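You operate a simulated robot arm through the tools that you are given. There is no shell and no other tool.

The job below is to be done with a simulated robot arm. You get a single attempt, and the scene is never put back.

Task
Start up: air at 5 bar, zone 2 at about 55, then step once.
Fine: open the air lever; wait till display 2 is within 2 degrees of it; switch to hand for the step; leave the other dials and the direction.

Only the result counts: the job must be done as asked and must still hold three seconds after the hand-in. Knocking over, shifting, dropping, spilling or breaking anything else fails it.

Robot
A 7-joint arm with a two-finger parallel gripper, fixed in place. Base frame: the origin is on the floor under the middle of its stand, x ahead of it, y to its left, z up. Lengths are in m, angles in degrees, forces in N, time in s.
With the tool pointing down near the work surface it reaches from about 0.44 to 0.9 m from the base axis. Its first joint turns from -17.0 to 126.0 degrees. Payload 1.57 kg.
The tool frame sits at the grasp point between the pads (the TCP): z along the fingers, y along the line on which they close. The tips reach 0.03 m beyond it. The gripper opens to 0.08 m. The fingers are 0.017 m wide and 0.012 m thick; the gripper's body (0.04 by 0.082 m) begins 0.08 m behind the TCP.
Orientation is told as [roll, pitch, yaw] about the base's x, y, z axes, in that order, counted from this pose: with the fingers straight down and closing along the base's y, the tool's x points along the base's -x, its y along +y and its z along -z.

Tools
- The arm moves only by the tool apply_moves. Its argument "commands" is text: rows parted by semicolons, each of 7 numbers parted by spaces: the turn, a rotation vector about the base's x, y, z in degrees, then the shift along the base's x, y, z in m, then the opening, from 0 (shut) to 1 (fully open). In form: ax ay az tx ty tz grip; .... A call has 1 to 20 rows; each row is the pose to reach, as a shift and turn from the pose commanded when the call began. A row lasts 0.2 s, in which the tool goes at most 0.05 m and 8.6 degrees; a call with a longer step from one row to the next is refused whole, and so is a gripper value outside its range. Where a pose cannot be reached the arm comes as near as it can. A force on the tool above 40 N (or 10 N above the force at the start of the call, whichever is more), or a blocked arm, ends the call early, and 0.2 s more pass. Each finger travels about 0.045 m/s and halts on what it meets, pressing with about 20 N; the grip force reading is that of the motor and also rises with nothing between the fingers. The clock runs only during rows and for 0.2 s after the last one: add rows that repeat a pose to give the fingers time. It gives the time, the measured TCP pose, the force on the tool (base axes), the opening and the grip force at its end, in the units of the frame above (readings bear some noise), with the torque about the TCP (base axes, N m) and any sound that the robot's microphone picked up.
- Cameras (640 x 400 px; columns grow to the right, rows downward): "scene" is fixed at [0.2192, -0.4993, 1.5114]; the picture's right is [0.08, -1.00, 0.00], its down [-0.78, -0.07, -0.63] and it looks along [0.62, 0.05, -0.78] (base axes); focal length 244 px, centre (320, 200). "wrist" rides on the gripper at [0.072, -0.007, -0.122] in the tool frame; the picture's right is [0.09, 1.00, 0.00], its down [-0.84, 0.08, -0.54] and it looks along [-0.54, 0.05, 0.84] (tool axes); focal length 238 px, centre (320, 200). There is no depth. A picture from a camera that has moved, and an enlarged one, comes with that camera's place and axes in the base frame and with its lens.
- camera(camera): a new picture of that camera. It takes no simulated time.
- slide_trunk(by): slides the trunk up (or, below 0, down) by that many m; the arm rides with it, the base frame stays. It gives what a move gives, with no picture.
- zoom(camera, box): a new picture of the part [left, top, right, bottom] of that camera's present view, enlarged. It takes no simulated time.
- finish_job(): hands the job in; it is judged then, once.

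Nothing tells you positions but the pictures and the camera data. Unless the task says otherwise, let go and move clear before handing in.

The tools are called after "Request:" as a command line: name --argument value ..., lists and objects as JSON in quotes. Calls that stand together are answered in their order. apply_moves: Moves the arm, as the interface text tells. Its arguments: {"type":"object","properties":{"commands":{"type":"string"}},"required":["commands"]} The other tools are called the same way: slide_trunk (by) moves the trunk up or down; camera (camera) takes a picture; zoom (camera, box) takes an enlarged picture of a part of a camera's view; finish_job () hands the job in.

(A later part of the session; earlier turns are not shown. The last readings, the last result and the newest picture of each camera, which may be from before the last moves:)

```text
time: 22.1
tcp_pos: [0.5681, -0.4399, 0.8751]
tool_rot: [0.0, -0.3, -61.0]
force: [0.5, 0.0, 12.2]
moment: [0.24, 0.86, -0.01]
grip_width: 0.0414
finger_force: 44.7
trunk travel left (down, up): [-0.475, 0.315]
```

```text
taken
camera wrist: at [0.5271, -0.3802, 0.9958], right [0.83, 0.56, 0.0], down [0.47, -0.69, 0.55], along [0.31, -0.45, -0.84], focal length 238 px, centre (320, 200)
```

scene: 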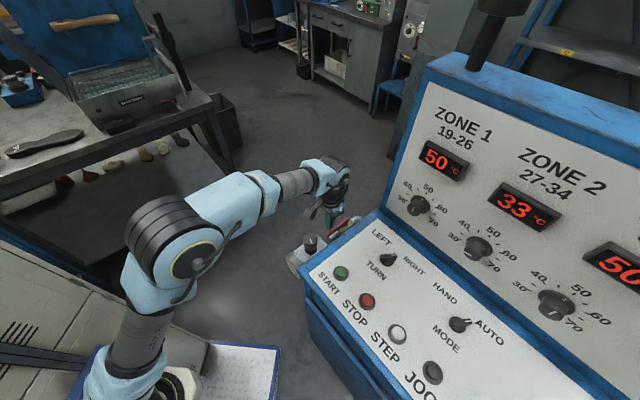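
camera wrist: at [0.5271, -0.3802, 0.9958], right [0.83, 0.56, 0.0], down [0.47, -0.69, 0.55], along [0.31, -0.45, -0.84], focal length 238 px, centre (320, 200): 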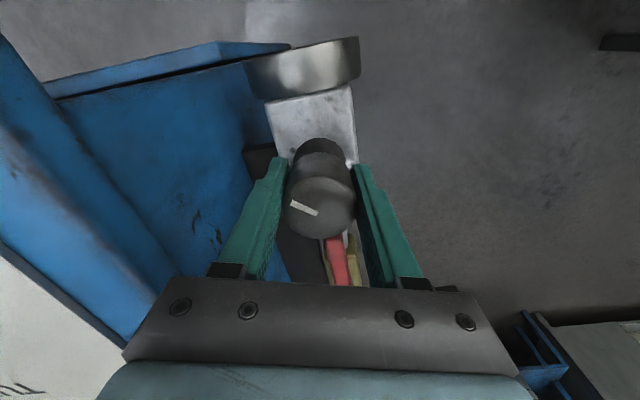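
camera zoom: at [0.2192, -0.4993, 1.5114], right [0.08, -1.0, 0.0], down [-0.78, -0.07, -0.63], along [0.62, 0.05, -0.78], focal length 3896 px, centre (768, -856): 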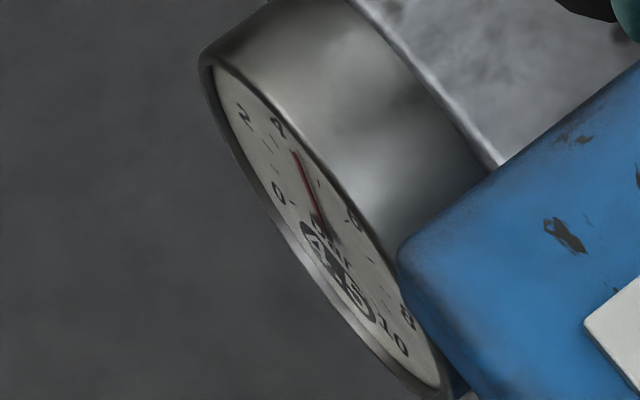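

The needle advanced and the readout looks like about 4.5, so roughly 30° makes one bar. I'll turn another 14° and read again.

Request:
apply_moves --commands "0 0 -4 0 0 0 0.4; 0 0 -8 0 0 0 0.4; 0 0 -12 0 0 0 0.4; 0 0 -14 0 0 0 0.4; 0 0 -14 0 0 0 0.4"

Request:
zoom --camera "scene" --box '[285, 255, 299, 277]'

Request:
zoom --camera "scene" --box '[270, 190, 370, 290]'

```text
time: 23.3
tcp_pos: [0.5694, -0.4397, 0.8753]
tool_rot: [0.0, -0.3, -74.9]
force: [3.3, 9.6, 23.0]
moment: [-0.82, -0.11, 0.02]
grip_width: 0.0411
finger_force: 44.9
trunk travel left (down, up): [-0.475, 0.315]
```

```text
16.00 times, centred on (292, 266) of scene
camera zoom: at [0.2192, -0.4993, 1.5114], right [0.08, -1.0, 0.0], down [-0.78, -0.07, -0.63], along [0.62, 0.05, -0.78], focal length 3896 px, centre (768, -856)
```

zoom: 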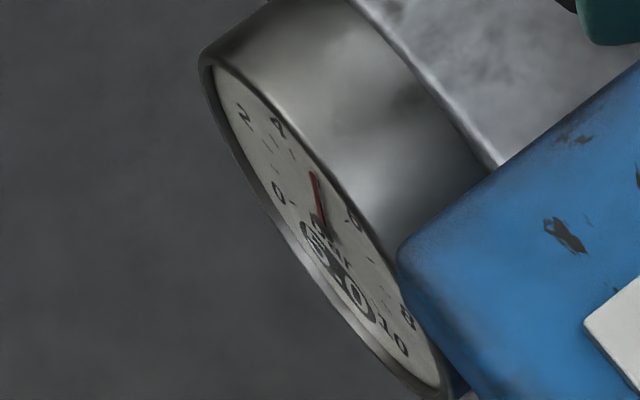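

```text
4.00 times, centred on (320, 240) of scene
camera zoom: at [0.2192, -0.4993, 1.5114], right [0.08, -1.0, 0.0], down [-0.78, -0.07, -0.63], along [0.62, 0.05, -0.78], focal length 974 px, centre (320, 40)
```

zoom: 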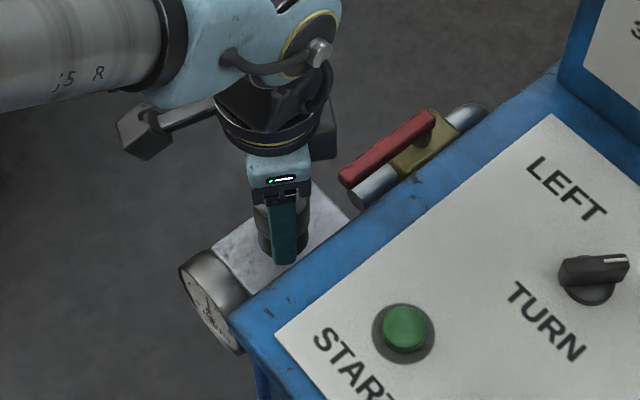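

The readout now looks like 5.0. I'll let go, lift off and back away to read the gauge with the wrist camera.

Request:
apply_moves --commands "0 0 0 0 0 0 0.8; 0 0 0 0 0 0 0.8; 0 0 0 0 0 0 0.8; 0 0 0 0 0 0.03 0.8; 0 0 0 0 0 0.06 0.8; 0 0 0 0 0 0.1 0.8; 0 0 6 -0.02 0.02 0.1 0.8; 0 0 14 -0.05 0.05 0.1 0.8; 0 0 22 -0.08 0.08 0.1 0.8; 0 0 30 -0.105 0.105 0.1 0.8"

Request:
zoom --camera "scene" --box '[285, 255, 299, 277]'

Request:
camera --camera "scene"

```text
time: 25.5
tcp_pos: [0.4636, -0.3343, 0.9762]
tool_rot: [-0.1, -0.3, -44.9]
force: [-0.8, -0.2, 0.0]
moment: [0.03, 0.05, 0.01]
grip_width: 0.0642
finger_force: 0.0
trunk travel left (down, up): [-0.475, 0.315]
```

```text
16.00 times, centred on (292, 266) of scene
camera zoom: at [0.2192, -0.4993, 1.5114], right [0.08, -1.0, 0.0], down [-0.78, -0.07, -0.63], along [0.62, 0.05, -0.78], focal length 3896 px, centre (768, -856)
```

zoom: 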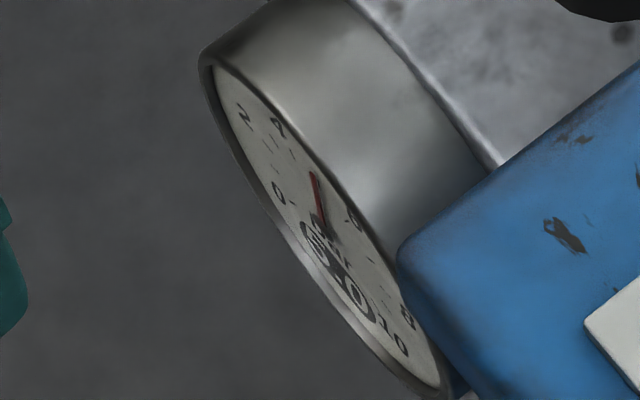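

```text
taken
```

scene: 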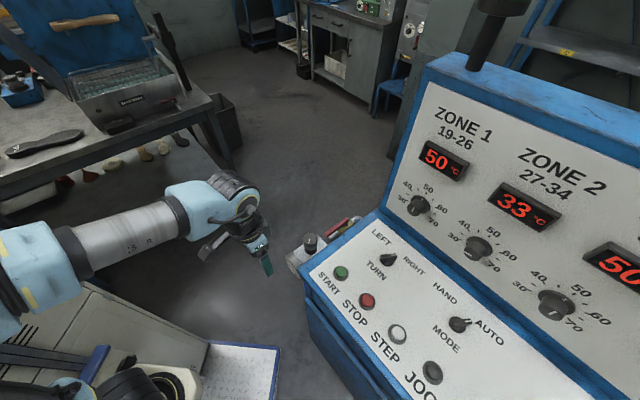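

I'm clear of the knob. I'll tilt the wrist camera to read the gauge face on.

Request:
apply_moves --commands "-5 -5 0 -0.003 0.003 -0.01 0.8; -10 -10 0 -0.006 0.006 -0.02 0.8; -15 -15 0 -0.01 0.01 -0.03 0.8; -20 -20 0 -0.014 0.014 -0.04 0.8; -24 -24 0 -0.018 0.017 -0.05 0.8; -24 -24 0 -0.018 0.017 -0.05 0.8"

Request:
camera --camera "wrist"

Request:
zoom --camera "wrist" --box '[270, 90, 370, 180]'

```text
time: 26.9
tcp_pos: [0.4468, -0.3198, 0.922]
tool_rot: [0.0, -34.2, -45.0]
force: [0.6, 0.2, 0.0]
moment: [0.02, -0.01, -0.02]
grip_width: 0.0638
finger_force: 0.1
out of reach, approached as far as the arm can: row 5, 6
trunk travel left (down, up): [-0.475, 0.315]
```

```text
taken
camera wrist: at [0.3522, -0.2342, 0.9822], right [0.65, 0.76, -0.05], down [0.33, -0.22, 0.92], along [0.68, -0.61, -0.39], focal length 238 px, centre (320, 200)
```

wrist: 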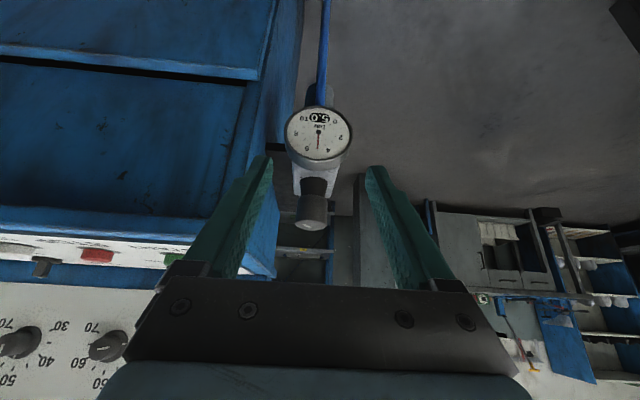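

```text
4.44 times, centred on (320, 135) of wrist
camera zoom: at [0.3522, -0.2342, 0.9822], right [0.65, 0.76, -0.05], down [0.33, -0.22, 0.92], along [0.68, -0.61, -0.39], focal length 1059 px, centre (320, 489)
```

zoom: 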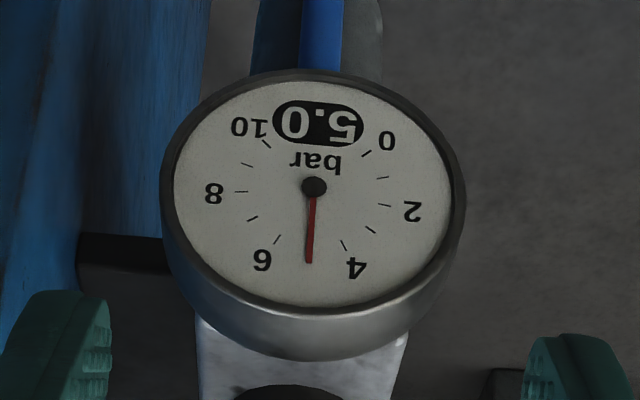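

The gauge reads exactly 5.0 bar, so the air is set. Next is the zone 2 dial on the upright panel, near (0.474, -0.792, 1.069). I'll raise the trunk and move across in front of the panel for a close look.

Request:
slide_trunk --by 0.2

Request:
apply_moves --commands "0 0 0 -0.013 -0.042 0.003 0.8; 0 0 0 -0.026 -0.085 0.006 0.8; 0 0 0 -0.039 -0.127 0.01 0.8; 0 0 0 -0.052 -0.17 0.015 0.8; 0 0 0 -0.065 -0.21 0.02 0.8; 0 0 0 -0.078 -0.255 0.03 0.8; 0 0 0 -0.091 -0.297 0.04 0.8; 0 0 0 -0.104 -0.335 0.04 0.8; 0 0 0 -0.104 -0.335 0.04 0.8"

Request:
camera --camera "wrist"

Request:
camera --camera "scene"

```text
time: 29.1
tcp_pos: [0.4475, -0.3195, 1.123]
tool_rot: [-0.1, -34.1, -44.9]
force: [-1.4, -0.7, -0.6]
moment: [-0.01, 0.0, 0.02]
grip_width: 0.0642
finger_force: 0.1
trunk travel left (down, up): [-0.675, 0.115]
```

```text
time: 31.1
tcp_pos: [0.3445, -0.6521, 1.161]
tool_rot: [-0.1, -34.1, -44.9]
force: [0.5, 0.6, -0.3]
moment: [0.05, 0.01, -0.01]
grip_width: 0.0638
finger_force: 0.0
trunk travel left (down, up): [-0.675, 0.115]
```

```text
taken
camera wrist: at [0.2493, -0.5667, 1.2217], right [0.65, 0.76, -0.05], down [0.33, -0.22, 0.92], along [0.68, -0.61, -0.39], focal length 238 px, centre (320, 200)
```

wrist: 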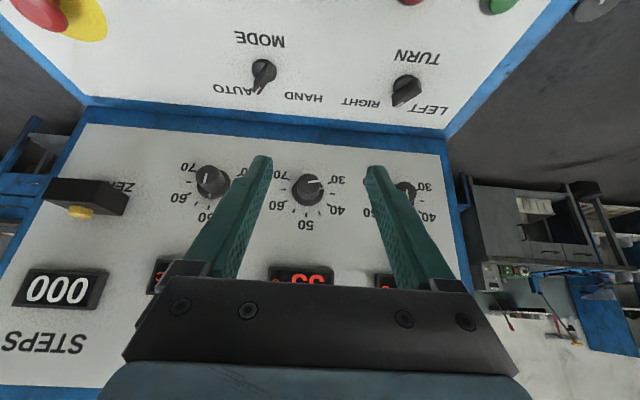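

```text
taken
```

scene: 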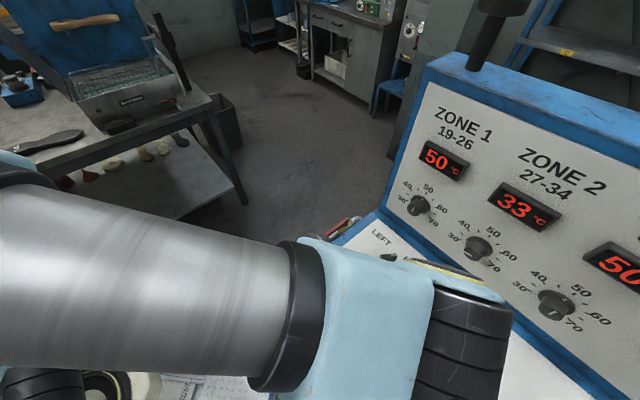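

All three dials, the mode switch and a step counter at 000 are visible. I'll zoom in on the zone 2 dial for its geometry and pointer.

Request:
zoom --camera "wrist" --box '[264, 155, 360, 235]'

Request:
zoom --camera "wrist" --box '[150, 130, 470, 330]'

Request:
zoom --camera "wrist" --box '[200, 20, 460, 130]'

Request:
zoom --camera "scene" --box '[440, 210, 520, 270]'

```text
5.00 times, centred on (312, 195) of wrist
camera zoom: at [0.2493, -0.5667, 1.2217], right [0.65, 0.76, -0.05], down [0.33, -0.22, 0.92], along [0.68, -0.61, -0.39], focal length 1192 px, centre (360, 225)
```

zoom: 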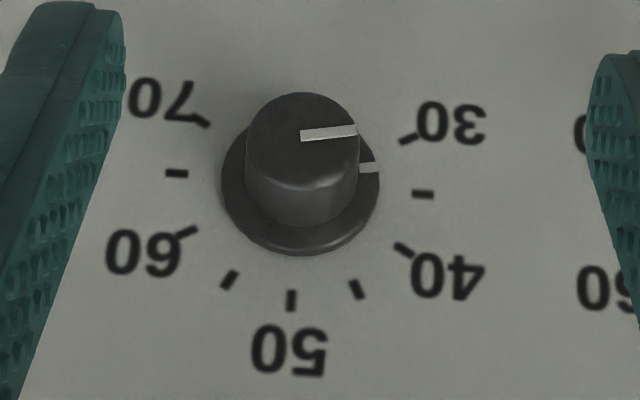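

```text
2.00 times, centred on (310, 230) of wrist
camera zoom: at [0.2493, -0.5667, 1.2217], right [0.65, 0.76, -0.05], down [0.33, -0.22, 0.92], along [0.68, -0.61, -0.39], focal length 477 px, centre (340, 140)
```

zoom: 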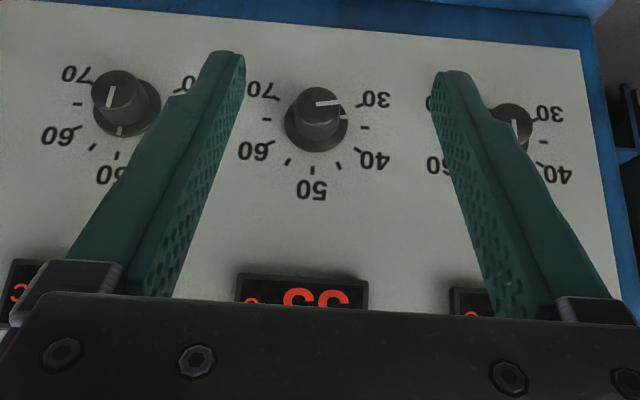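

```text
2.46 times, centred on (330, 75) of wrist
camera zoom: at [0.2493, -0.5667, 1.2217], right [0.65, 0.76, -0.05], down [0.33, -0.22, 0.92], along [0.68, -0.61, -0.39], focal length 587 px, centre (295, 508)
```

zoom: 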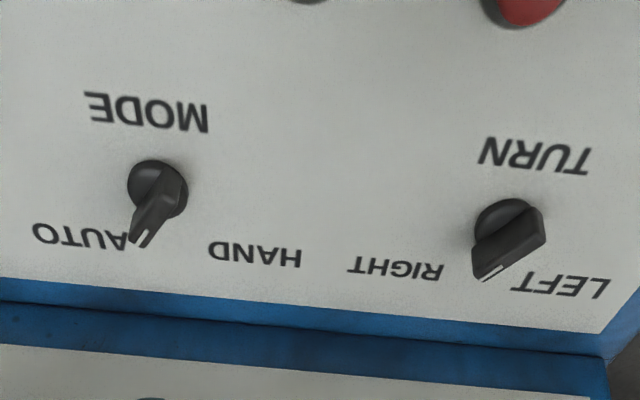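

```text
6.67 times, centred on (480, 240) of scene
camera zoom: at [0.2192, -0.4993, 1.5114], right [0.08, -1.0, 0.0], down [-0.78, -0.07, -0.63], along [0.62, 0.05, -0.78], focal length 1623 px, centre (-747, -67)
```

zoom: 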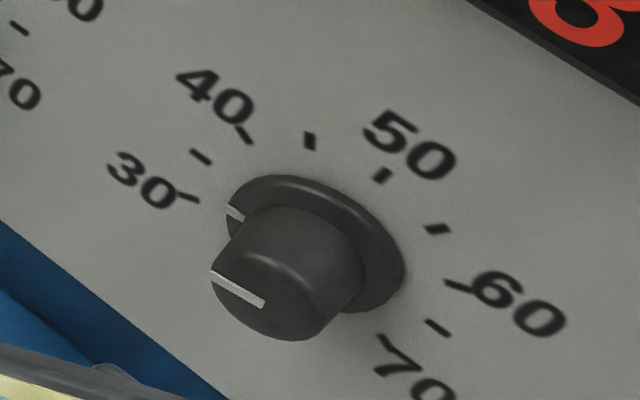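

The dial's scale is ±120° (6° per unit) and its pointer stands at 33, so it needs 132° clockwise. The panel works out as vertical, with the dial axis at about (0.475, -0.793, 1.074). I'll level the tool to point straight at it, staying well off the panel.

Request:
apply_moves --commands "-5 -5 0 0 0 0 0.65; -10 -10 0 0 0 0 0.65; -15 -15 0 0.003 -0.004 -0.01 0.65; -20 -20 0 0.006 -0.008 -0.02 0.65; -25 -25 0 0.009 -0.012 -0.03 0.65; -30 -30 0 0.012 -0.016 -0.04 0.65; -35 -35 0 0.015 -0.022 -0.05 0.65; -39.5 -39.5 0 0.018 -0.027 -0.06 0.65; -39.5 -39.5 0 0.018 -0.027 -0.06 0.65"

Request:
camera --camera "wrist"

Request:
camera --camera "scene"

```text
time: 33.1
tcp_pos: [0.3616, -0.6826, 1.1027]
tool_rot: [-138.1, -89.9, 93.1]
force: [0.2, -0.4, 0.1]
moment: [-0.01, 0.01, 0.0]
grip_width: 0.0518
finger_force: 0.1
trunk travel left (down, up): [-0.675, 0.115]
```

```text
taken
camera wrist: at [0.2704, -0.6012, 1.0295], right [0.7, 0.7, -0.09], down [-0.33, 0.44, 0.84], along [0.63, -0.56, 0.54], focal length 238 px, centre (320, 200)
```

wrist: 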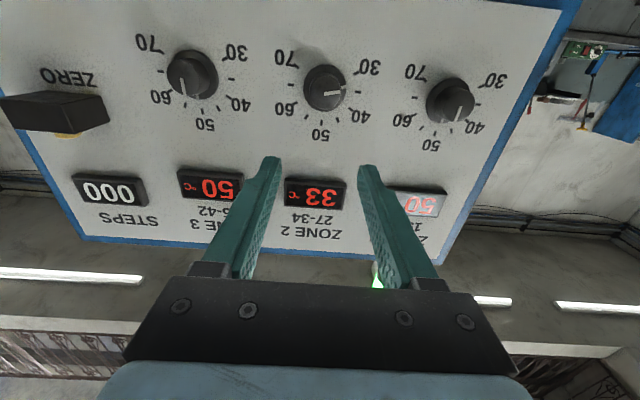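

```text
taken
```

scene: 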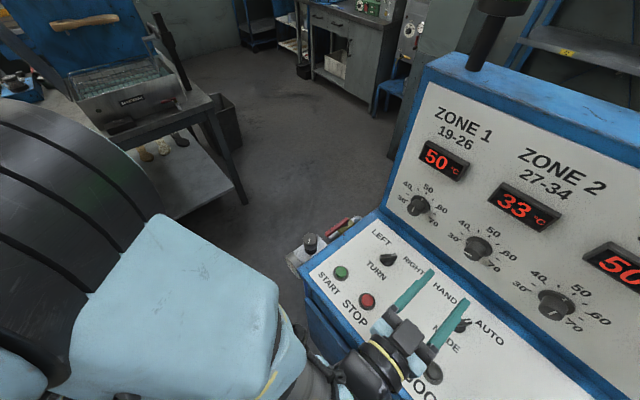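

The tool is level and reachable there. I'll zoom to triangulate the dial's centre from this angle.

Request:
zoom --camera "wrist" --box '[265, 35, 385, 150]'

Request:
zoom --camera "scene" --box '[340, 180, 560, 400]'

```text
3.48 times, centred on (325, 92) of wrist
camera zoom: at [0.2704, -0.6012, 1.0295], right [0.7, 0.7, -0.09], down [-0.33, 0.44, 0.84], along [0.63, -0.56, 0.54], focal length 829 px, centre (303, 574)
```

zoom: 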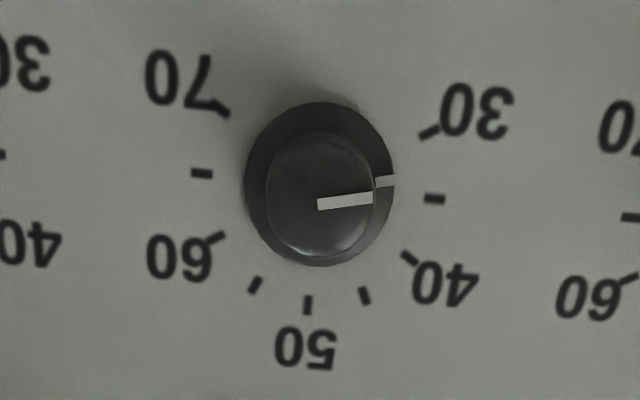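

```text
1.82 times, centred on (450, 290) of scene
camera zoom: at [0.2192, -0.4993, 1.5114], right [0.08, -1.0, 0.0], down [-0.78, -0.07, -0.63], along [0.62, 0.05, -0.78], focal length 443 px, centre (84, 36)
```

zoom: 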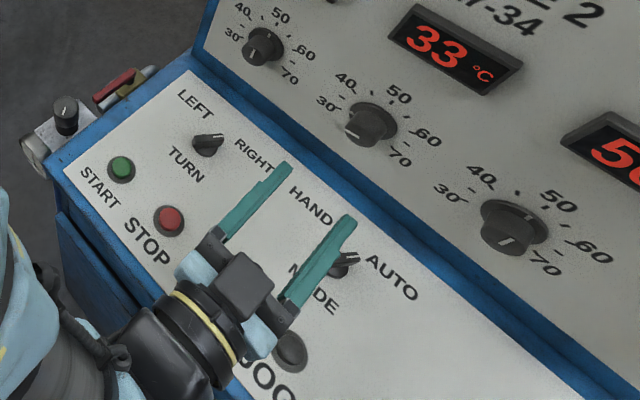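

Triangulation from three views agrees: the dial axis is at (0.4815, -0.8005, 1.0675), pointing along (-0.707, 0.707, 0). I'll roll the gripper -66° in free space first, so that one 132° clockwise stroke is centred.

Request:
apply_moves --commands "-5.5 5.5 0 0 0 0 0.65; -11 11 0 0 0 0 0.65; -16.5 16.5 0 0 0 0 0.65; -22 22 0 0 0 0 0.65; -27.5 27.5 0 0 0 0 0.65; -33 33 0 0 0 0 0.65; -38.5 38.5 0 0 0 0 0.65; -43 43 0 0 0 0 0.65; -46.7 46.7 0 0 0 0 0.65"

Request:
camera --camera "wrist"

Request:
camera --camera "scene"

```text
time: 35.1
tcp_pos: [0.3564, -0.6832, 1.126]
tool_rot: [-89.0, -24.1, 45.0]
force: [-0.1, -0.3, -0.6]
moment: [0.03, -0.04, 0.03]
grip_width: 0.0522
finger_force: 0.2
out of reach, approached as far as the arm can: row 8, 9
trunk travel left (down, up): [-0.675, 0.115]
```

```text
taken
camera wrist: at [0.2208, -0.6454, 1.102], right [0.22, 0.24, -0.95], down [0.18, 0.94, 0.28], along [0.96, -0.23, 0.16], focal length 238 px, centre (320, 200)
```

wrist: 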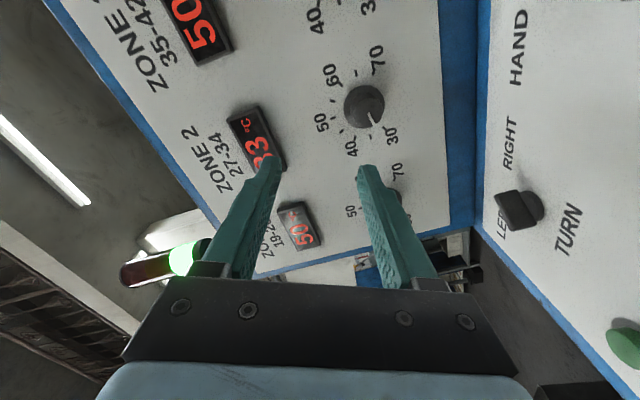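

```text
taken
```

scene: 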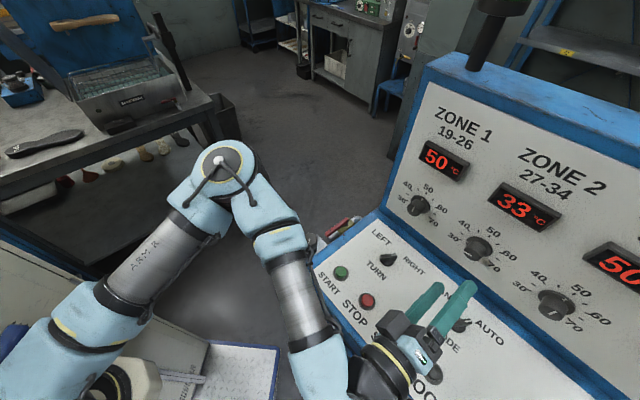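

Roll -66° is right at the arm's limit and swings its elbow far round, so I'll roll back the other way and see how far positive roll goes.

Request:
apply_moves --commands "5.8 -5.8 0 0.002 0 -0.01 0.65; 11.6 -11.6 0 0.005 0.0 -0.02 0.65; 17.4 -17.4 0 0.005 0 -0.023 0.65; 23.2 -23.2 0 0.005 0 -0.023 0.65; 29 -29 0 0.005 0 -0.023 0.65; 34.8 -34.8 0 0.005 0 -0.023 0.65; 40.6 -40.6 0 0.005 0 -0.023 0.65; 46.7 -46.7 0 0.005 0 -0.023 0.65"

Request:
camera --camera "scene"

```text
time: 36.9
tcp_pos: [0.3626, -0.6827, 1.1003]
tool_rot: [78.3, -89.8, -123.2]
force: [0.0, 0.6, 1.2]
moment: [-0.01, -0.02, -0.01]
grip_width: 0.0521
finger_force: 0.0
trunk travel left (down, up): [-0.675, 0.115]
```

```text
taken
```

scene: 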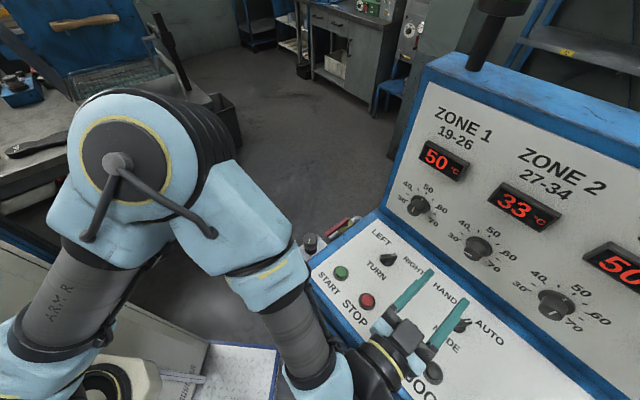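

Back at zero roll with the elbow high. I'll try positive roll now, in free space.

Request:
apply_moves --commands "5.6 -5.6 0 0 0 0 0.65; 11.2 -11.2 0 0 0 0 0.65; 16.8 -16.8 0 0 0 0 0.65; 22.4 -22.4 0 0 0 0 0.65; 28 -28 0 0 0 0 0.65; 33.6 -33.6 0 0 0 0 0.65; 39.2 -39.2 0 0 0 0 0.65; 44.8 -44.8 0 0 0 0 0.65; 50.4 -50.4 0 0 0 0 0.65; 56 -56 0 0 0 0 0.65"

Request:
camera --camera "scene"

Request:
camera --camera "wrist"

```text
time: 39.1
tcp_pos: [0.3612, -0.6816, 1.1019]
tool_rot: [90.0, -10.7, -135.0]
force: [-0.2, -0.4, 0.0]
moment: [0.01, -0.01, -0.01]
grip_width: 0.0522
finger_force: 0.0
trunk travel left (down, up): [-0.675, 0.115]
```

```text
taken
```

scene: 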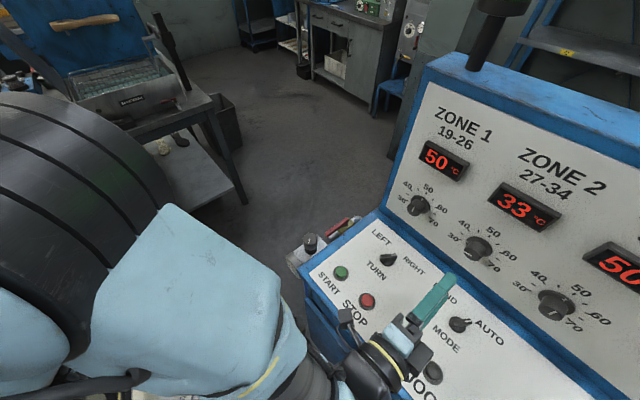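

```text
taken
camera wrist: at [0.3242, -0.5471, 1.0807], right [0.2, 0.19, 0.96], down [-0.95, -0.19, 0.23], along [0.23, -0.96, 0.15], focal length 238 px, centre (320, 200)
```

wrist: 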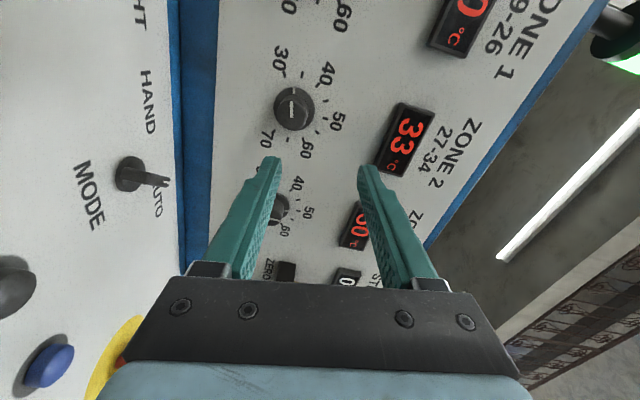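

Positive roll to 79° works cleanly. I'll test on to about 135°, which would allow a single stroke from zero roll.

Request:
apply_moves --commands "5.6 -5.6 0 0 0 0 0.65; 11.2 -11.2 0 0 0 0 0.65; 16.8 -16.8 0 0 0 0 0.65; 22.4 -22.4 0 0 0 0 0.65; 28 -28 0 0 0 0 0.65; 33.6 -33.6 0 0 0 0 0.65; 39.6 -39.6 0 0 0 0 0.65"

Request:
camera --camera "scene"

Request:
camera --camera "wrist"

```text
time: 40.7
tcp_pos: [0.3613, -0.6824, 1.1008]
tool_rot: [89.9, 45.2, -135.0]
force: [-0.7, 0.1, 0.0]
moment: [-0.02, 0.0, 0.03]
grip_width: 0.0521
finger_force: 0.0
trunk travel left (down, up): [-0.675, 0.115]
```

```text
taken
```

scene: 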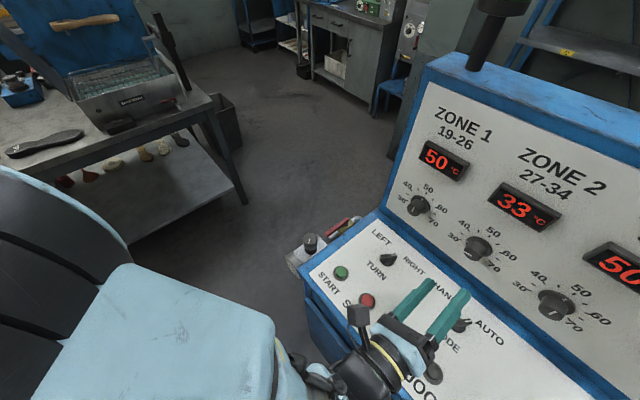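

```text
taken
camera wrist: at [0.314, -0.5571, 1.1466], right [-0.45, -0.46, 0.77], down [-0.84, -0.07, -0.54], along [0.3, -0.89, -0.35], focal length 238 px, centre (320, 200)
```

wrist: 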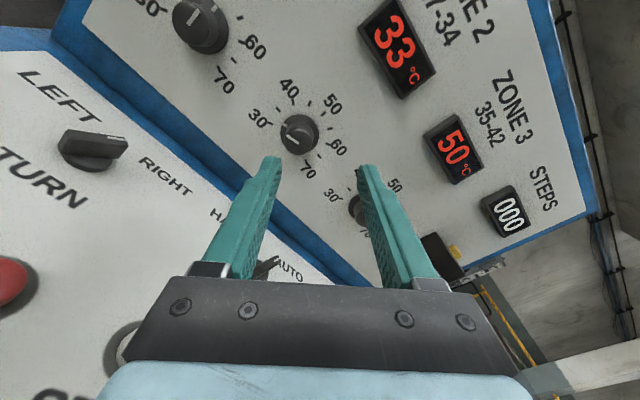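

Roll to 135° works too, so one stroke from 0° to 132° is possible. I'll roll back to zero and line up on the dial axis, still 0.11 m off the panel.

Request:
apply_moves --commands "-5.6 5.6 0 0 0 0 0.65; -11.2 11.2 0 0 0 0 0.65; -16.8 16.8 0 0 0 0 0.65; -22.4 22.4 0 0 0 0 0.65; -28 28 0 0 0 0 0.65; -33.6 33.6 0 0 0 0 0.65; -39.2 39.2 0 0 0 0 0.65; -44.8 44.8 0 0 0 0 0.65; -50.4 50.4 0 0 0 0 0.65; -56 56 0 0 0 0 0.65; -61.6 61.6 0 0 0 0 0.65; -67.2 67.2 0 0 0 0 0.65; -72.8 72.8 0 0.01 -0.01 -0.01 0.65; -78.4 78.4 0 0.02 -0.02 -0.02 0.65; -84 84 0 0.03 -0.03 -0.03 0.65; -89.6 89.6 0 0.0424 -0.0403 -0.0333 0.65; -95.2 95.2 0 0.0424 -0.0403 -0.0333 0.65; -95.2 95.2 0 0.0424 -0.0403 -0.0333 0.65"

Request:
camera --camera "wrist"

Request:
zoom --camera "scene" --box '[360, 180, 540, 360]'

```text
time: 44.5
tcp_pos: [0.4049, -0.7235, 1.0675]
tool_rot: [89.5, -89.6, -134.3]
force: [-0.4, -0.3, -0.1]
moment: [0.03, 0.03, 0.02]
grip_width: 0.0518
finger_force: 0.0
trunk travel left (down, up): [-0.675, 0.115]
```

```text
taken
camera wrist: at [0.3142, -0.6421, 0.9946], right [0.7, 0.7, -0.08], down [-0.33, 0.43, 0.84], along [0.63, -0.56, 0.54], focal length 238 px, centre (320, 200)
```

wrist: 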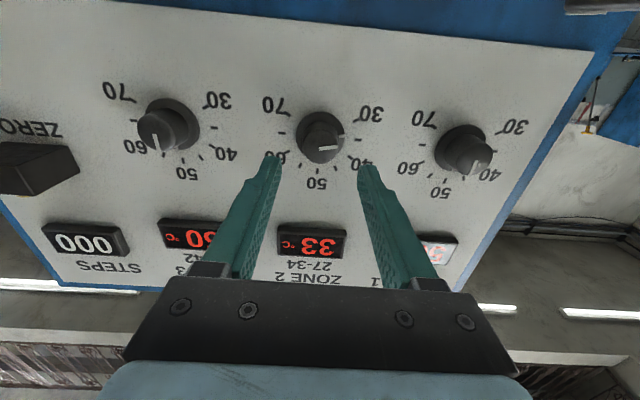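

```text
2.22 times, centred on (450, 270) of scene
camera zoom: at [0.2192, -0.4993, 1.5114], right [0.08, -1.0, 0.0], down [-0.78, -0.07, -0.63], along [0.62, 0.05, -0.78], focal length 541 px, centre (31, 44)
```

zoom: 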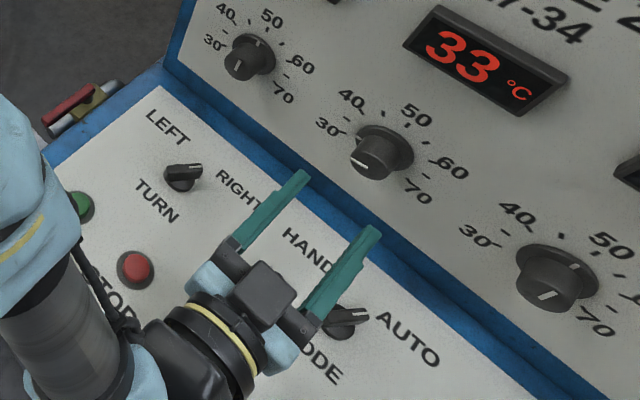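

The dial is between the fingers ahead. I'll zoom to check the alignment exactly before advancing.

Request:
zoom --camera "wrist" --box '[260, 85, 380, 205]'

```text
3.33 times, centred on (320, 145) of wrist
camera zoom: at [0.3142, -0.6421, 0.9946], right [0.7, 0.7, -0.08], down [-0.33, 0.43, 0.84], along [0.63, -0.56, 0.54], focal length 794 px, centre (320, 383)
```

zoom: 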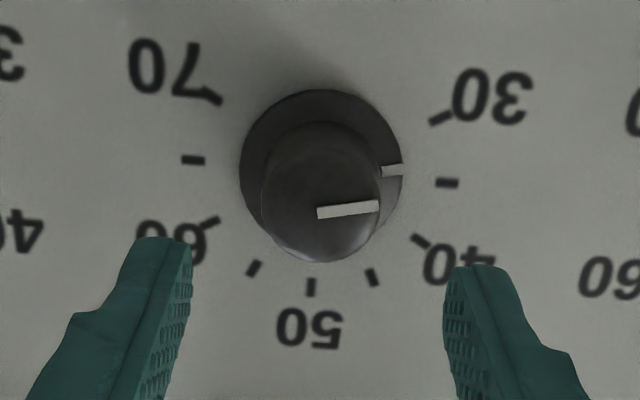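

The alignment is within a millimetre. I'll advance so the fingertips stop about 1 cm from the panel around the knob's cap, and grip.

Request:
apply_moves --commands "0 0 0 0.018 -0.018 0 0.65; 0 0 0 0.035 -0.035 0 0.65; 0 0 0 0.0485 -0.0485 0.0005 0.65; 0 0 0 0.0485 -0.0485 0.0005 0.3; 0 0 0 0.0485 -0.0485 0.0005 0.3; 0 0 0 0.0485 -0.0485 0.0005 0.3"

Request:
camera --camera "wrist"

Request:
zoom --camera "scene" --box '[400, 180, 540, 300]'

```text
time: 45.9
tcp_pos: [0.4542, -0.7736, 1.0662]
tool_rot: [89.0, -89.4, -133.8]
force: [5.8, 3.0, 0.8]
moment: [0.14, 0.14, -0.19]
grip_width: 0.0328
finger_force: 29.5
trunk travel left (down, up): [-0.675, 0.115]
```

```text
taken
camera wrist: at [0.3647, -0.692, 0.9941], right [0.7, 0.71, -0.08], down [-0.33, 0.43, 0.84], along [0.63, -0.56, 0.54], focal length 238 px, centre (320, 200)
```

wrist: 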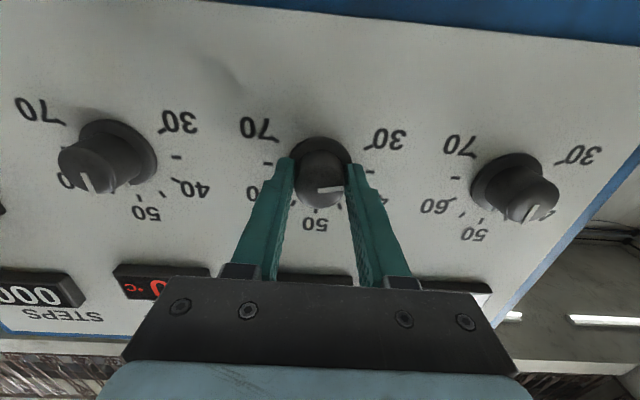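

```text
3.33 times, centred on (470, 240) of scene
camera zoom: at [0.2192, -0.4993, 1.5114], right [0.08, -1.0, 0.0], down [-0.78, -0.07, -0.63], along [0.62, 0.05, -0.78], focal length 812 px, centre (-180, 67)
```

zoom: 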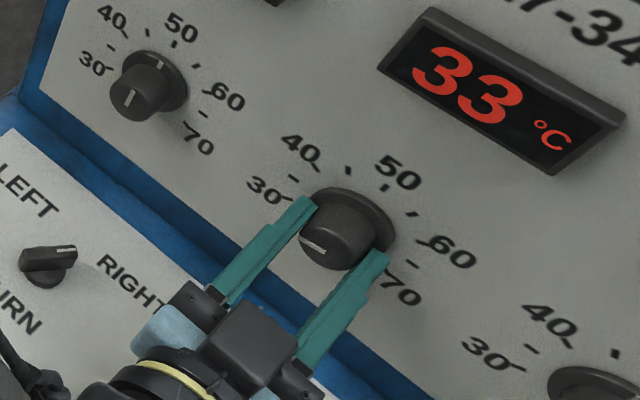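

The knob is gripped. I'll turn it 24° clockwise first and check that it follows.

Request:
apply_moves --commands "4.24 -4.24 0 0 0 0 0.3; 8.49 -8.49 0 0 0 0 0.3; 12.73 -12.73 0 0 0 0 0.3; 16.97 -16.97 0 0 0 0 0.3"

Request:
zoom --camera "scene" --box '[400, 180, 540, 300]'

Request:
camera --camera "wrist"

```text
time: 46.9
tcp_pos: [0.4563, -0.7714, 1.0679]
tool_rot: [89.9, -65.4, -134.8]
force: [28.3, -14.8, 0.3]
moment: [-0.08, -0.13, -0.53]
grip_width: 0.0329
finger_force: 40.8
trunk travel left (down, up): [-0.675, 0.115]
```

```text
3.33 times, centred on (470, 240) of scene
camera zoom: at [0.2192, -0.4993, 1.5114], right [0.08, -1.0, 0.0], down [-0.78, -0.07, -0.63], along [0.62, 0.05, -0.78], focal length 812 px, centre (-180, 67)
```

zoom: 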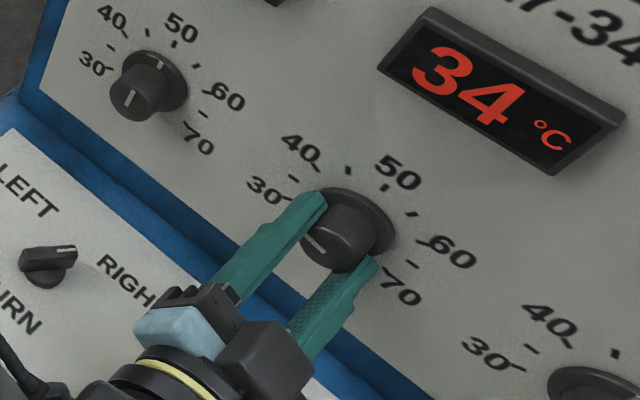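

```text
taken
camera wrist: at [0.3863, -0.6701, 0.9983], right [0.67, 0.67, 0.33], down [-0.58, 0.18, 0.79], along [0.47, -0.72, 0.51], focal length 238 px, centre (320, 200)
```

wrist: 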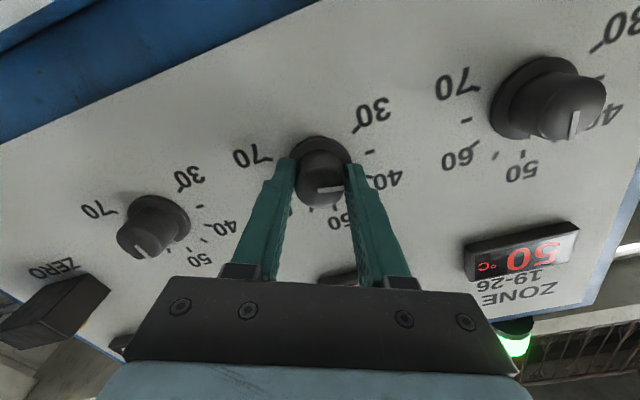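

The dial follows and the display has begun to rise (34). There is some side load, so I'll ease it with a small shift and keep turning in short strokes.

Request:
apply_moves --commands "4.24 -4.24 0 0.001 0 0 0.3; 8.49 -8.49 0 0.002 -0.001 0 0.3; 12.73 -12.73 0 0.002 -0.001 0 0.3; 16.97 -16.97 0 0.002 -0.001 0 0.3"

Request:
zoom --camera "scene" --box '[400, 180, 540, 300]'

```text
time: 47.9
tcp_pos: [0.4578, -0.7722, 1.068]
tool_rot: [89.7, -41.4, -134.8]
force: [22.7, -7.5, -2.2]
moment: [-0.44, -0.39, 0.51]
grip_width: 0.0326
finger_force: 41.0
trunk travel left (down, up): [-0.675, 0.115]
```

```text
3.33 times, centred on (470, 240) of scene
camera zoom: at [0.2192, -0.4993, 1.5114], right [0.08, -1.0, 0.0], down [-0.78, -0.07, -0.63], along [0.62, 0.05, -0.78], focal length 812 px, centre (-180, 67)
```

zoom: 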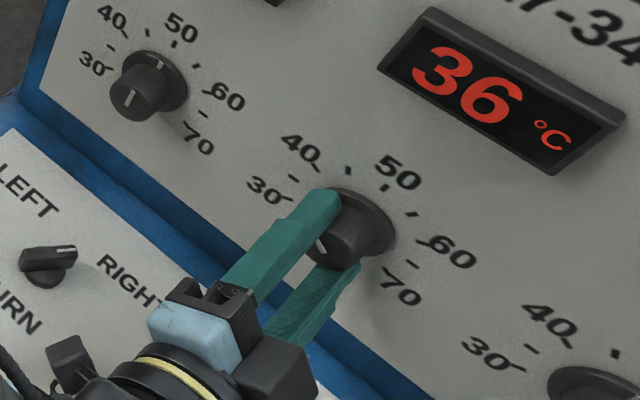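

It's turning well, with the display at 36. I'll go on.

Request:
apply_moves --commands "4.24 -4.24 0 0 0 0 0.3; 8.49 -8.49 0 0 0 0 0.3; 12.73 -12.73 0 0 0 0 0.3; 16.97 -16.97 0 0 0 0 0.3; 21.2 -21.2 0 0 0 0 0.3"

Request:
zoom --camera "scene" --box '[400, 180, 540, 300]'

Request:
camera --camera "wrist"

```text
time: 49.1
tcp_pos: [0.4568, -0.7711, 1.0693]
tool_rot: [90.1, -11.6, -134.9]
force: [27.9, -4.4, 9.5]
moment: [0.33, 0.39, 0.44]
grip_width: 0.0326
finger_force: 40.6
trunk travel left (down, up): [-0.675, 0.115]
```

```text
3.33 times, centred on (470, 240) of scene
camera zoom: at [0.2192, -0.4993, 1.5114], right [0.08, -1.0, 0.0], down [-0.78, -0.07, -0.63], along [0.62, 0.05, -0.78], focal length 812 px, centre (-180, 67)
```

zoom: 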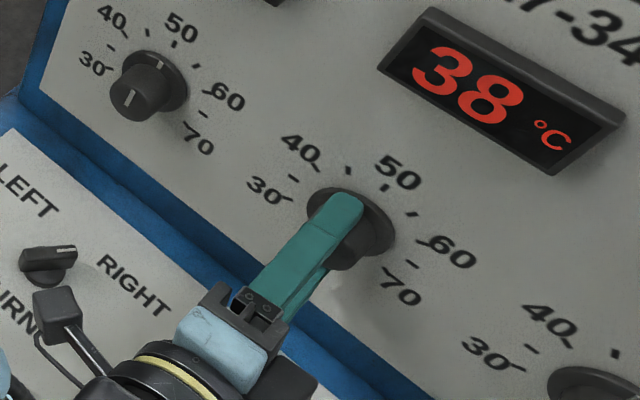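

```text
taken
camera wrist: at [0.4194, -0.6368, 1.0474], right [0.2, 0.21, 0.96], down [-0.95, -0.19, 0.24], along [0.23, -0.96, 0.16], focal length 238 px, centre (320, 200)
```

wrist: 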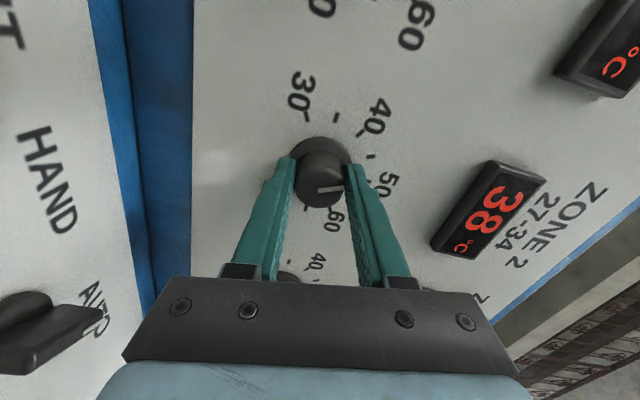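

About 78° done, with the dial near 46. I'll turn another 30° and check.

Request:
apply_moves --commands "4.24 -4.24 0 -0.001 -0.001 0 0.3; 8.49 -8.49 0 -0.002 -0.002 0 0.3; 12.73 -12.73 0 -0.002 -0.002 0 0.3; 16.97 -16.97 0 -0.002 -0.002 0 0.3; 21.2 -21.2 0 -0.002 -0.002 0 0.3"

Request:
camera --camera "wrist"

Request:
zoom --camera "scene" --box '[400, 180, 540, 300]'

```text
time: 50.3
tcp_pos: [0.4551, -0.7731, 1.0704]
tool_rot: [90.3, 18.5, -134.7]
force: [23.7, 8.1, 20.9]
moment: [-0.04, -0.02, 1.35]
grip_width: 0.0324
finger_force: 41.2
trunk travel left (down, up): [-0.675, 0.115]
```

```text
taken
camera wrist: at [0.4187, -0.637, 1.0853], right [-0.16, -0.16, 0.97], down [-0.96, -0.2, -0.19], along [0.23, -0.97, -0.12], focal length 238 px, centre (320, 200)
```

wrist: 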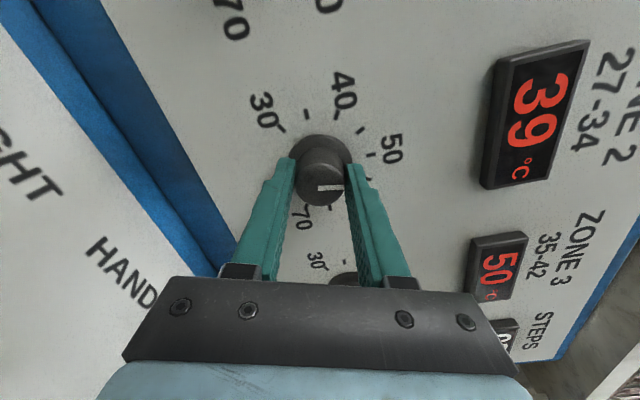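

```text
3.33 times, centred on (470, 240) of scene
camera zoom: at [0.2192, -0.4993, 1.5114], right [0.08, -1.0, 0.0], down [-0.78, -0.07, -0.63], along [0.62, 0.05, -0.78], focal length 812 px, centre (-180, 67)
```

zoom: 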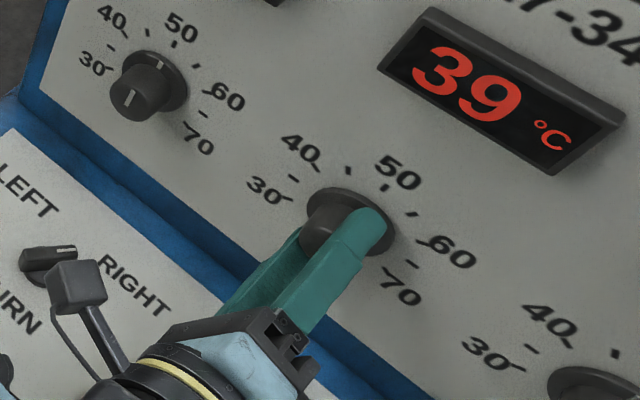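

The dial is near 51. I'll turn the last 24° with a small shift that relieves the side load.

Request:
apply_moves --commands "4.24 -4.24 0 0.0015 0.001 0.001 0.3; 8.49 -8.49 0 0.002 0.001 0.002 0.3; 12.73 -12.73 0 0.002 0.001 0.002 0.3; 16.97 -16.97 0 0.002 0.001 0.002 0.3"

Request:
camera --camera "wrist"

Request:
zoom --camera "wrist" --box '[230, 80, 430, 240]'

```text
time: 51.3
tcp_pos: [0.4493, -0.7756, 1.0652]
tool_rot: [89.2, 42.7, -136.1]
force: [-31.3, -0.3, -19.6]
moment: [0.02, 0.06, -0.94]
grip_width: 0.0325
finger_force: 39.9
trunk travel left (down, up): [-0.675, 0.115]
```

```text
taken
camera wrist: at [0.405, -0.6482, 1.1097], right [-0.43, -0.43, 0.79], down [-0.86, -0.08, -0.51], along [0.28, -0.9, -0.34], focal length 238 px, centre (320, 200)
```

wrist: 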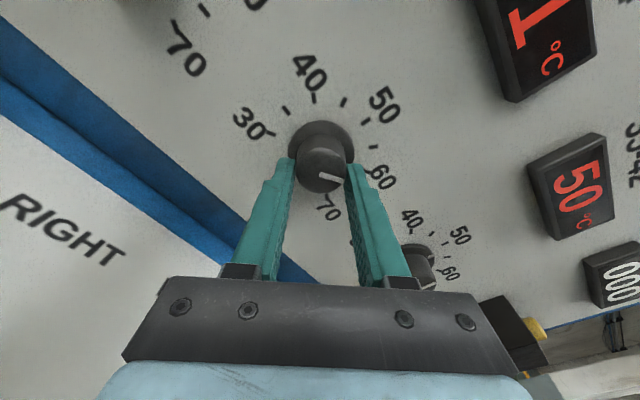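

```text
2.50 times, centred on (330, 160) of wrist
camera zoom: at [0.405, -0.6482, 1.1097], right [-0.43, -0.43, 0.79], down [-0.86, -0.08, -0.51], along [0.28, -0.9, -0.34], focal length 596 px, centre (295, 300)
```

zoom: 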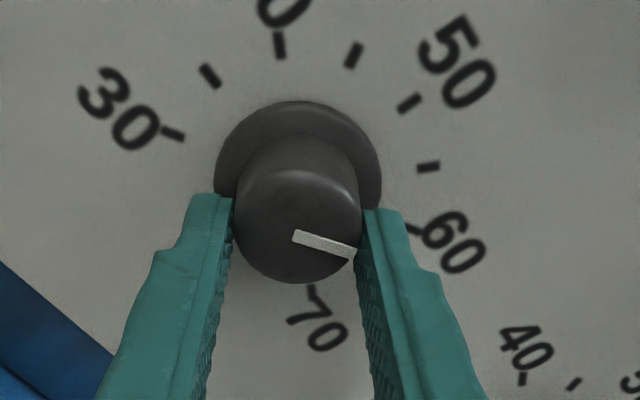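

The dial seems to have slipped ahead to about 58 on that last stroke. I'll let go, look at the pointer squarely, and then correct it.

Request:
apply_moves --commands "0 0 0 0 0 0 0.65; 0 0 0 0 0 0 0.65; 0 0 0 -0.007 0.007 0 0.65; 0 0 0 -0.021 0.021 0 0.65; 0 0 0 -0.042 0.042 0 0.65"

Request:
camera --camera "wrist"

Request:
zoom --camera "wrist" --box '[240, 70, 400, 190]'

Request:
zoom --camera "scene" --box '[440, 180, 560, 280]'

```text
time: 52.5
tcp_pos: [0.4135, -0.7331, 1.0712]
tool_rot: [90.0, 42.4, -135.0]
force: [0.4, 0.2, 0.0]
moment: [-0.02, -0.04, -0.03]
grip_width: 0.052
finger_force: 0.1
trunk travel left (down, up): [-0.675, 0.115]
```

```text
taken
camera wrist: at [0.3676, -0.6074, 1.1133], right [-0.43, -0.43, 0.8], down [-0.86, -0.09, -0.51], along [0.29, -0.9, -0.33], focal length 238 px, centre (320, 200)
```

wrist: 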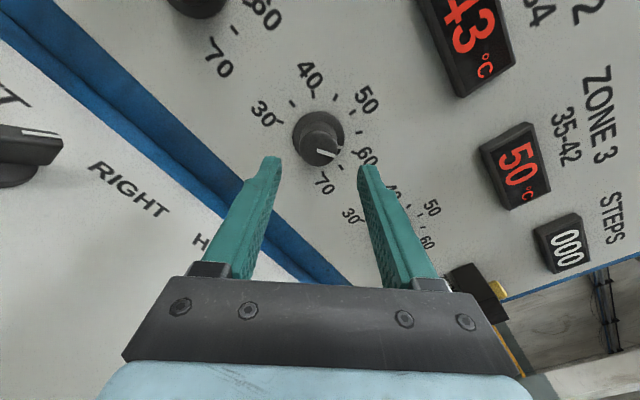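

```text
3.33 times, centred on (320, 130) of wrist
camera zoom: at [0.3676, -0.6074, 1.1133], right [-0.43, -0.43, 0.8], down [-0.86, -0.09, -0.51], along [0.29, -0.9, -0.33], focal length 794 px, centre (320, 433)
```

zoom: 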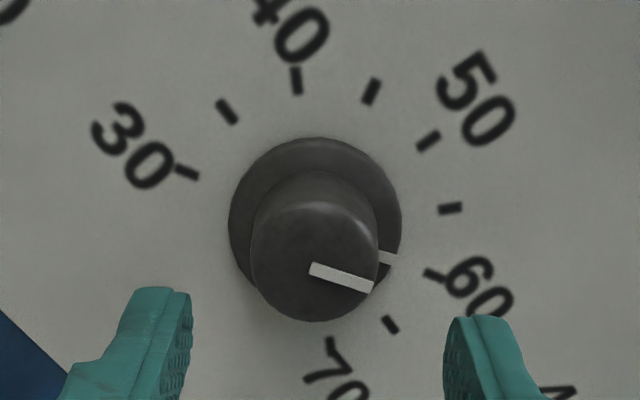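

```text
4.00 times, centred on (500, 230) of scene
camera zoom: at [0.2192, -0.4993, 1.5114], right [0.08, -1.0, 0.0], down [-0.78, -0.07, -0.63], along [0.62, 0.05, -0.78], focal length 974 px, centre (-400, 80)
```

zoom: 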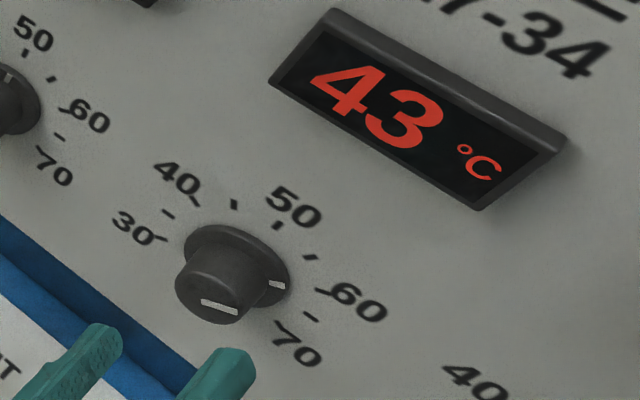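

The pointer stands at about 60 and the display at 43 and rising, so I need roughly 29° back. I'll regrip, centred on the refined axis (z of about 1.0708), and turn it back in gentle steps.

Request:
apply_moves --commands "0 0 0 0.015 -0.014 0 0.65; 0 0 0 0.03 -0.029 0 0.65; 0 0 0 0.041 -0.039 -0.0004 0.65; 0 0 0 0.041 -0.039 -0.0004 0.3; 0 0 0 0.041 -0.039 -0.0004 0.3; 0 0 0 0.041 -0.039 -0.0004 0.3"

Request:
zoom --camera "wrist" --box '[230, 80, 430, 240]'

```text
time: 53.9
tcp_pos: [0.4532, -0.7707, 1.0697]
tool_rot: [89.9, 42.4, -135.0]
force: [1.6, 2.4, -2.4]
moment: [-0.19, -0.24, -0.1]
grip_width: 0.0331
finger_force: 29.1
trunk travel left (down, up): [-0.675, 0.115]
```

```text
2.50 times, centred on (330, 160) of wrist
camera zoom: at [0.4072, -0.6442, 1.1131], right [-0.43, -0.43, 0.8], down [-0.86, -0.09, -0.51], along [0.29, -0.9, -0.33], focal length 596 px, centre (295, 300)
```

zoom: 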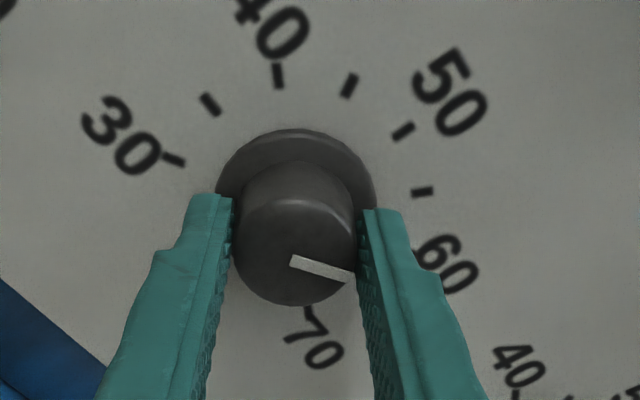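

A centred grip with almost no side load. I'll turn it back 14°.

Request:
apply_moves --commands "-3.5 3.5 0 0 0 0 0.3; -7 7 0 0 0 0 0.3; -10 10 0 0 0 0 0.3"

Request:
zoom --camera "wrist" --box '[230, 80, 430, 240]'

Request:
zoom --camera "scene" --box '[440, 180, 560, 280]'

```text
time: 54.7
tcp_pos: [0.4529, -0.7685, 1.0703]
tool_rot: [89.9, 28.3, -135.2]
force: [1.7, -7.8, -3.6]
moment: [-0.48, -0.43, 0.23]
grip_width: 0.0327
finger_force: 40.5
trunk travel left (down, up): [-0.675, 0.115]
```

```text
2.50 times, centred on (330, 160) of wrist
camera zoom: at [0.4139, -0.6377, 1.0975], right [-0.28, -0.28, 0.92], down [-0.93, -0.16, -0.33], along [0.24, -0.95, -0.21], focal length 596 px, centre (295, 300)
```

zoom: 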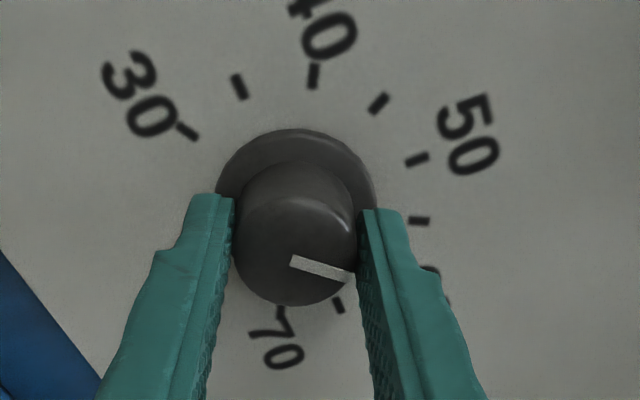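

```text
4.00 times, centred on (500, 230) of scene
camera zoom: at [0.2192, -0.4993, 1.5114], right [0.08, -1.0, 0.0], down [-0.78, -0.07, -0.63], along [0.62, 0.05, -0.78], focal length 974 px, centre (-400, 80)
```

zoom: 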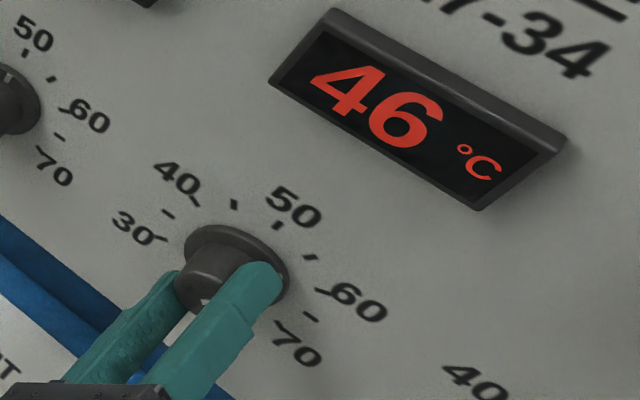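

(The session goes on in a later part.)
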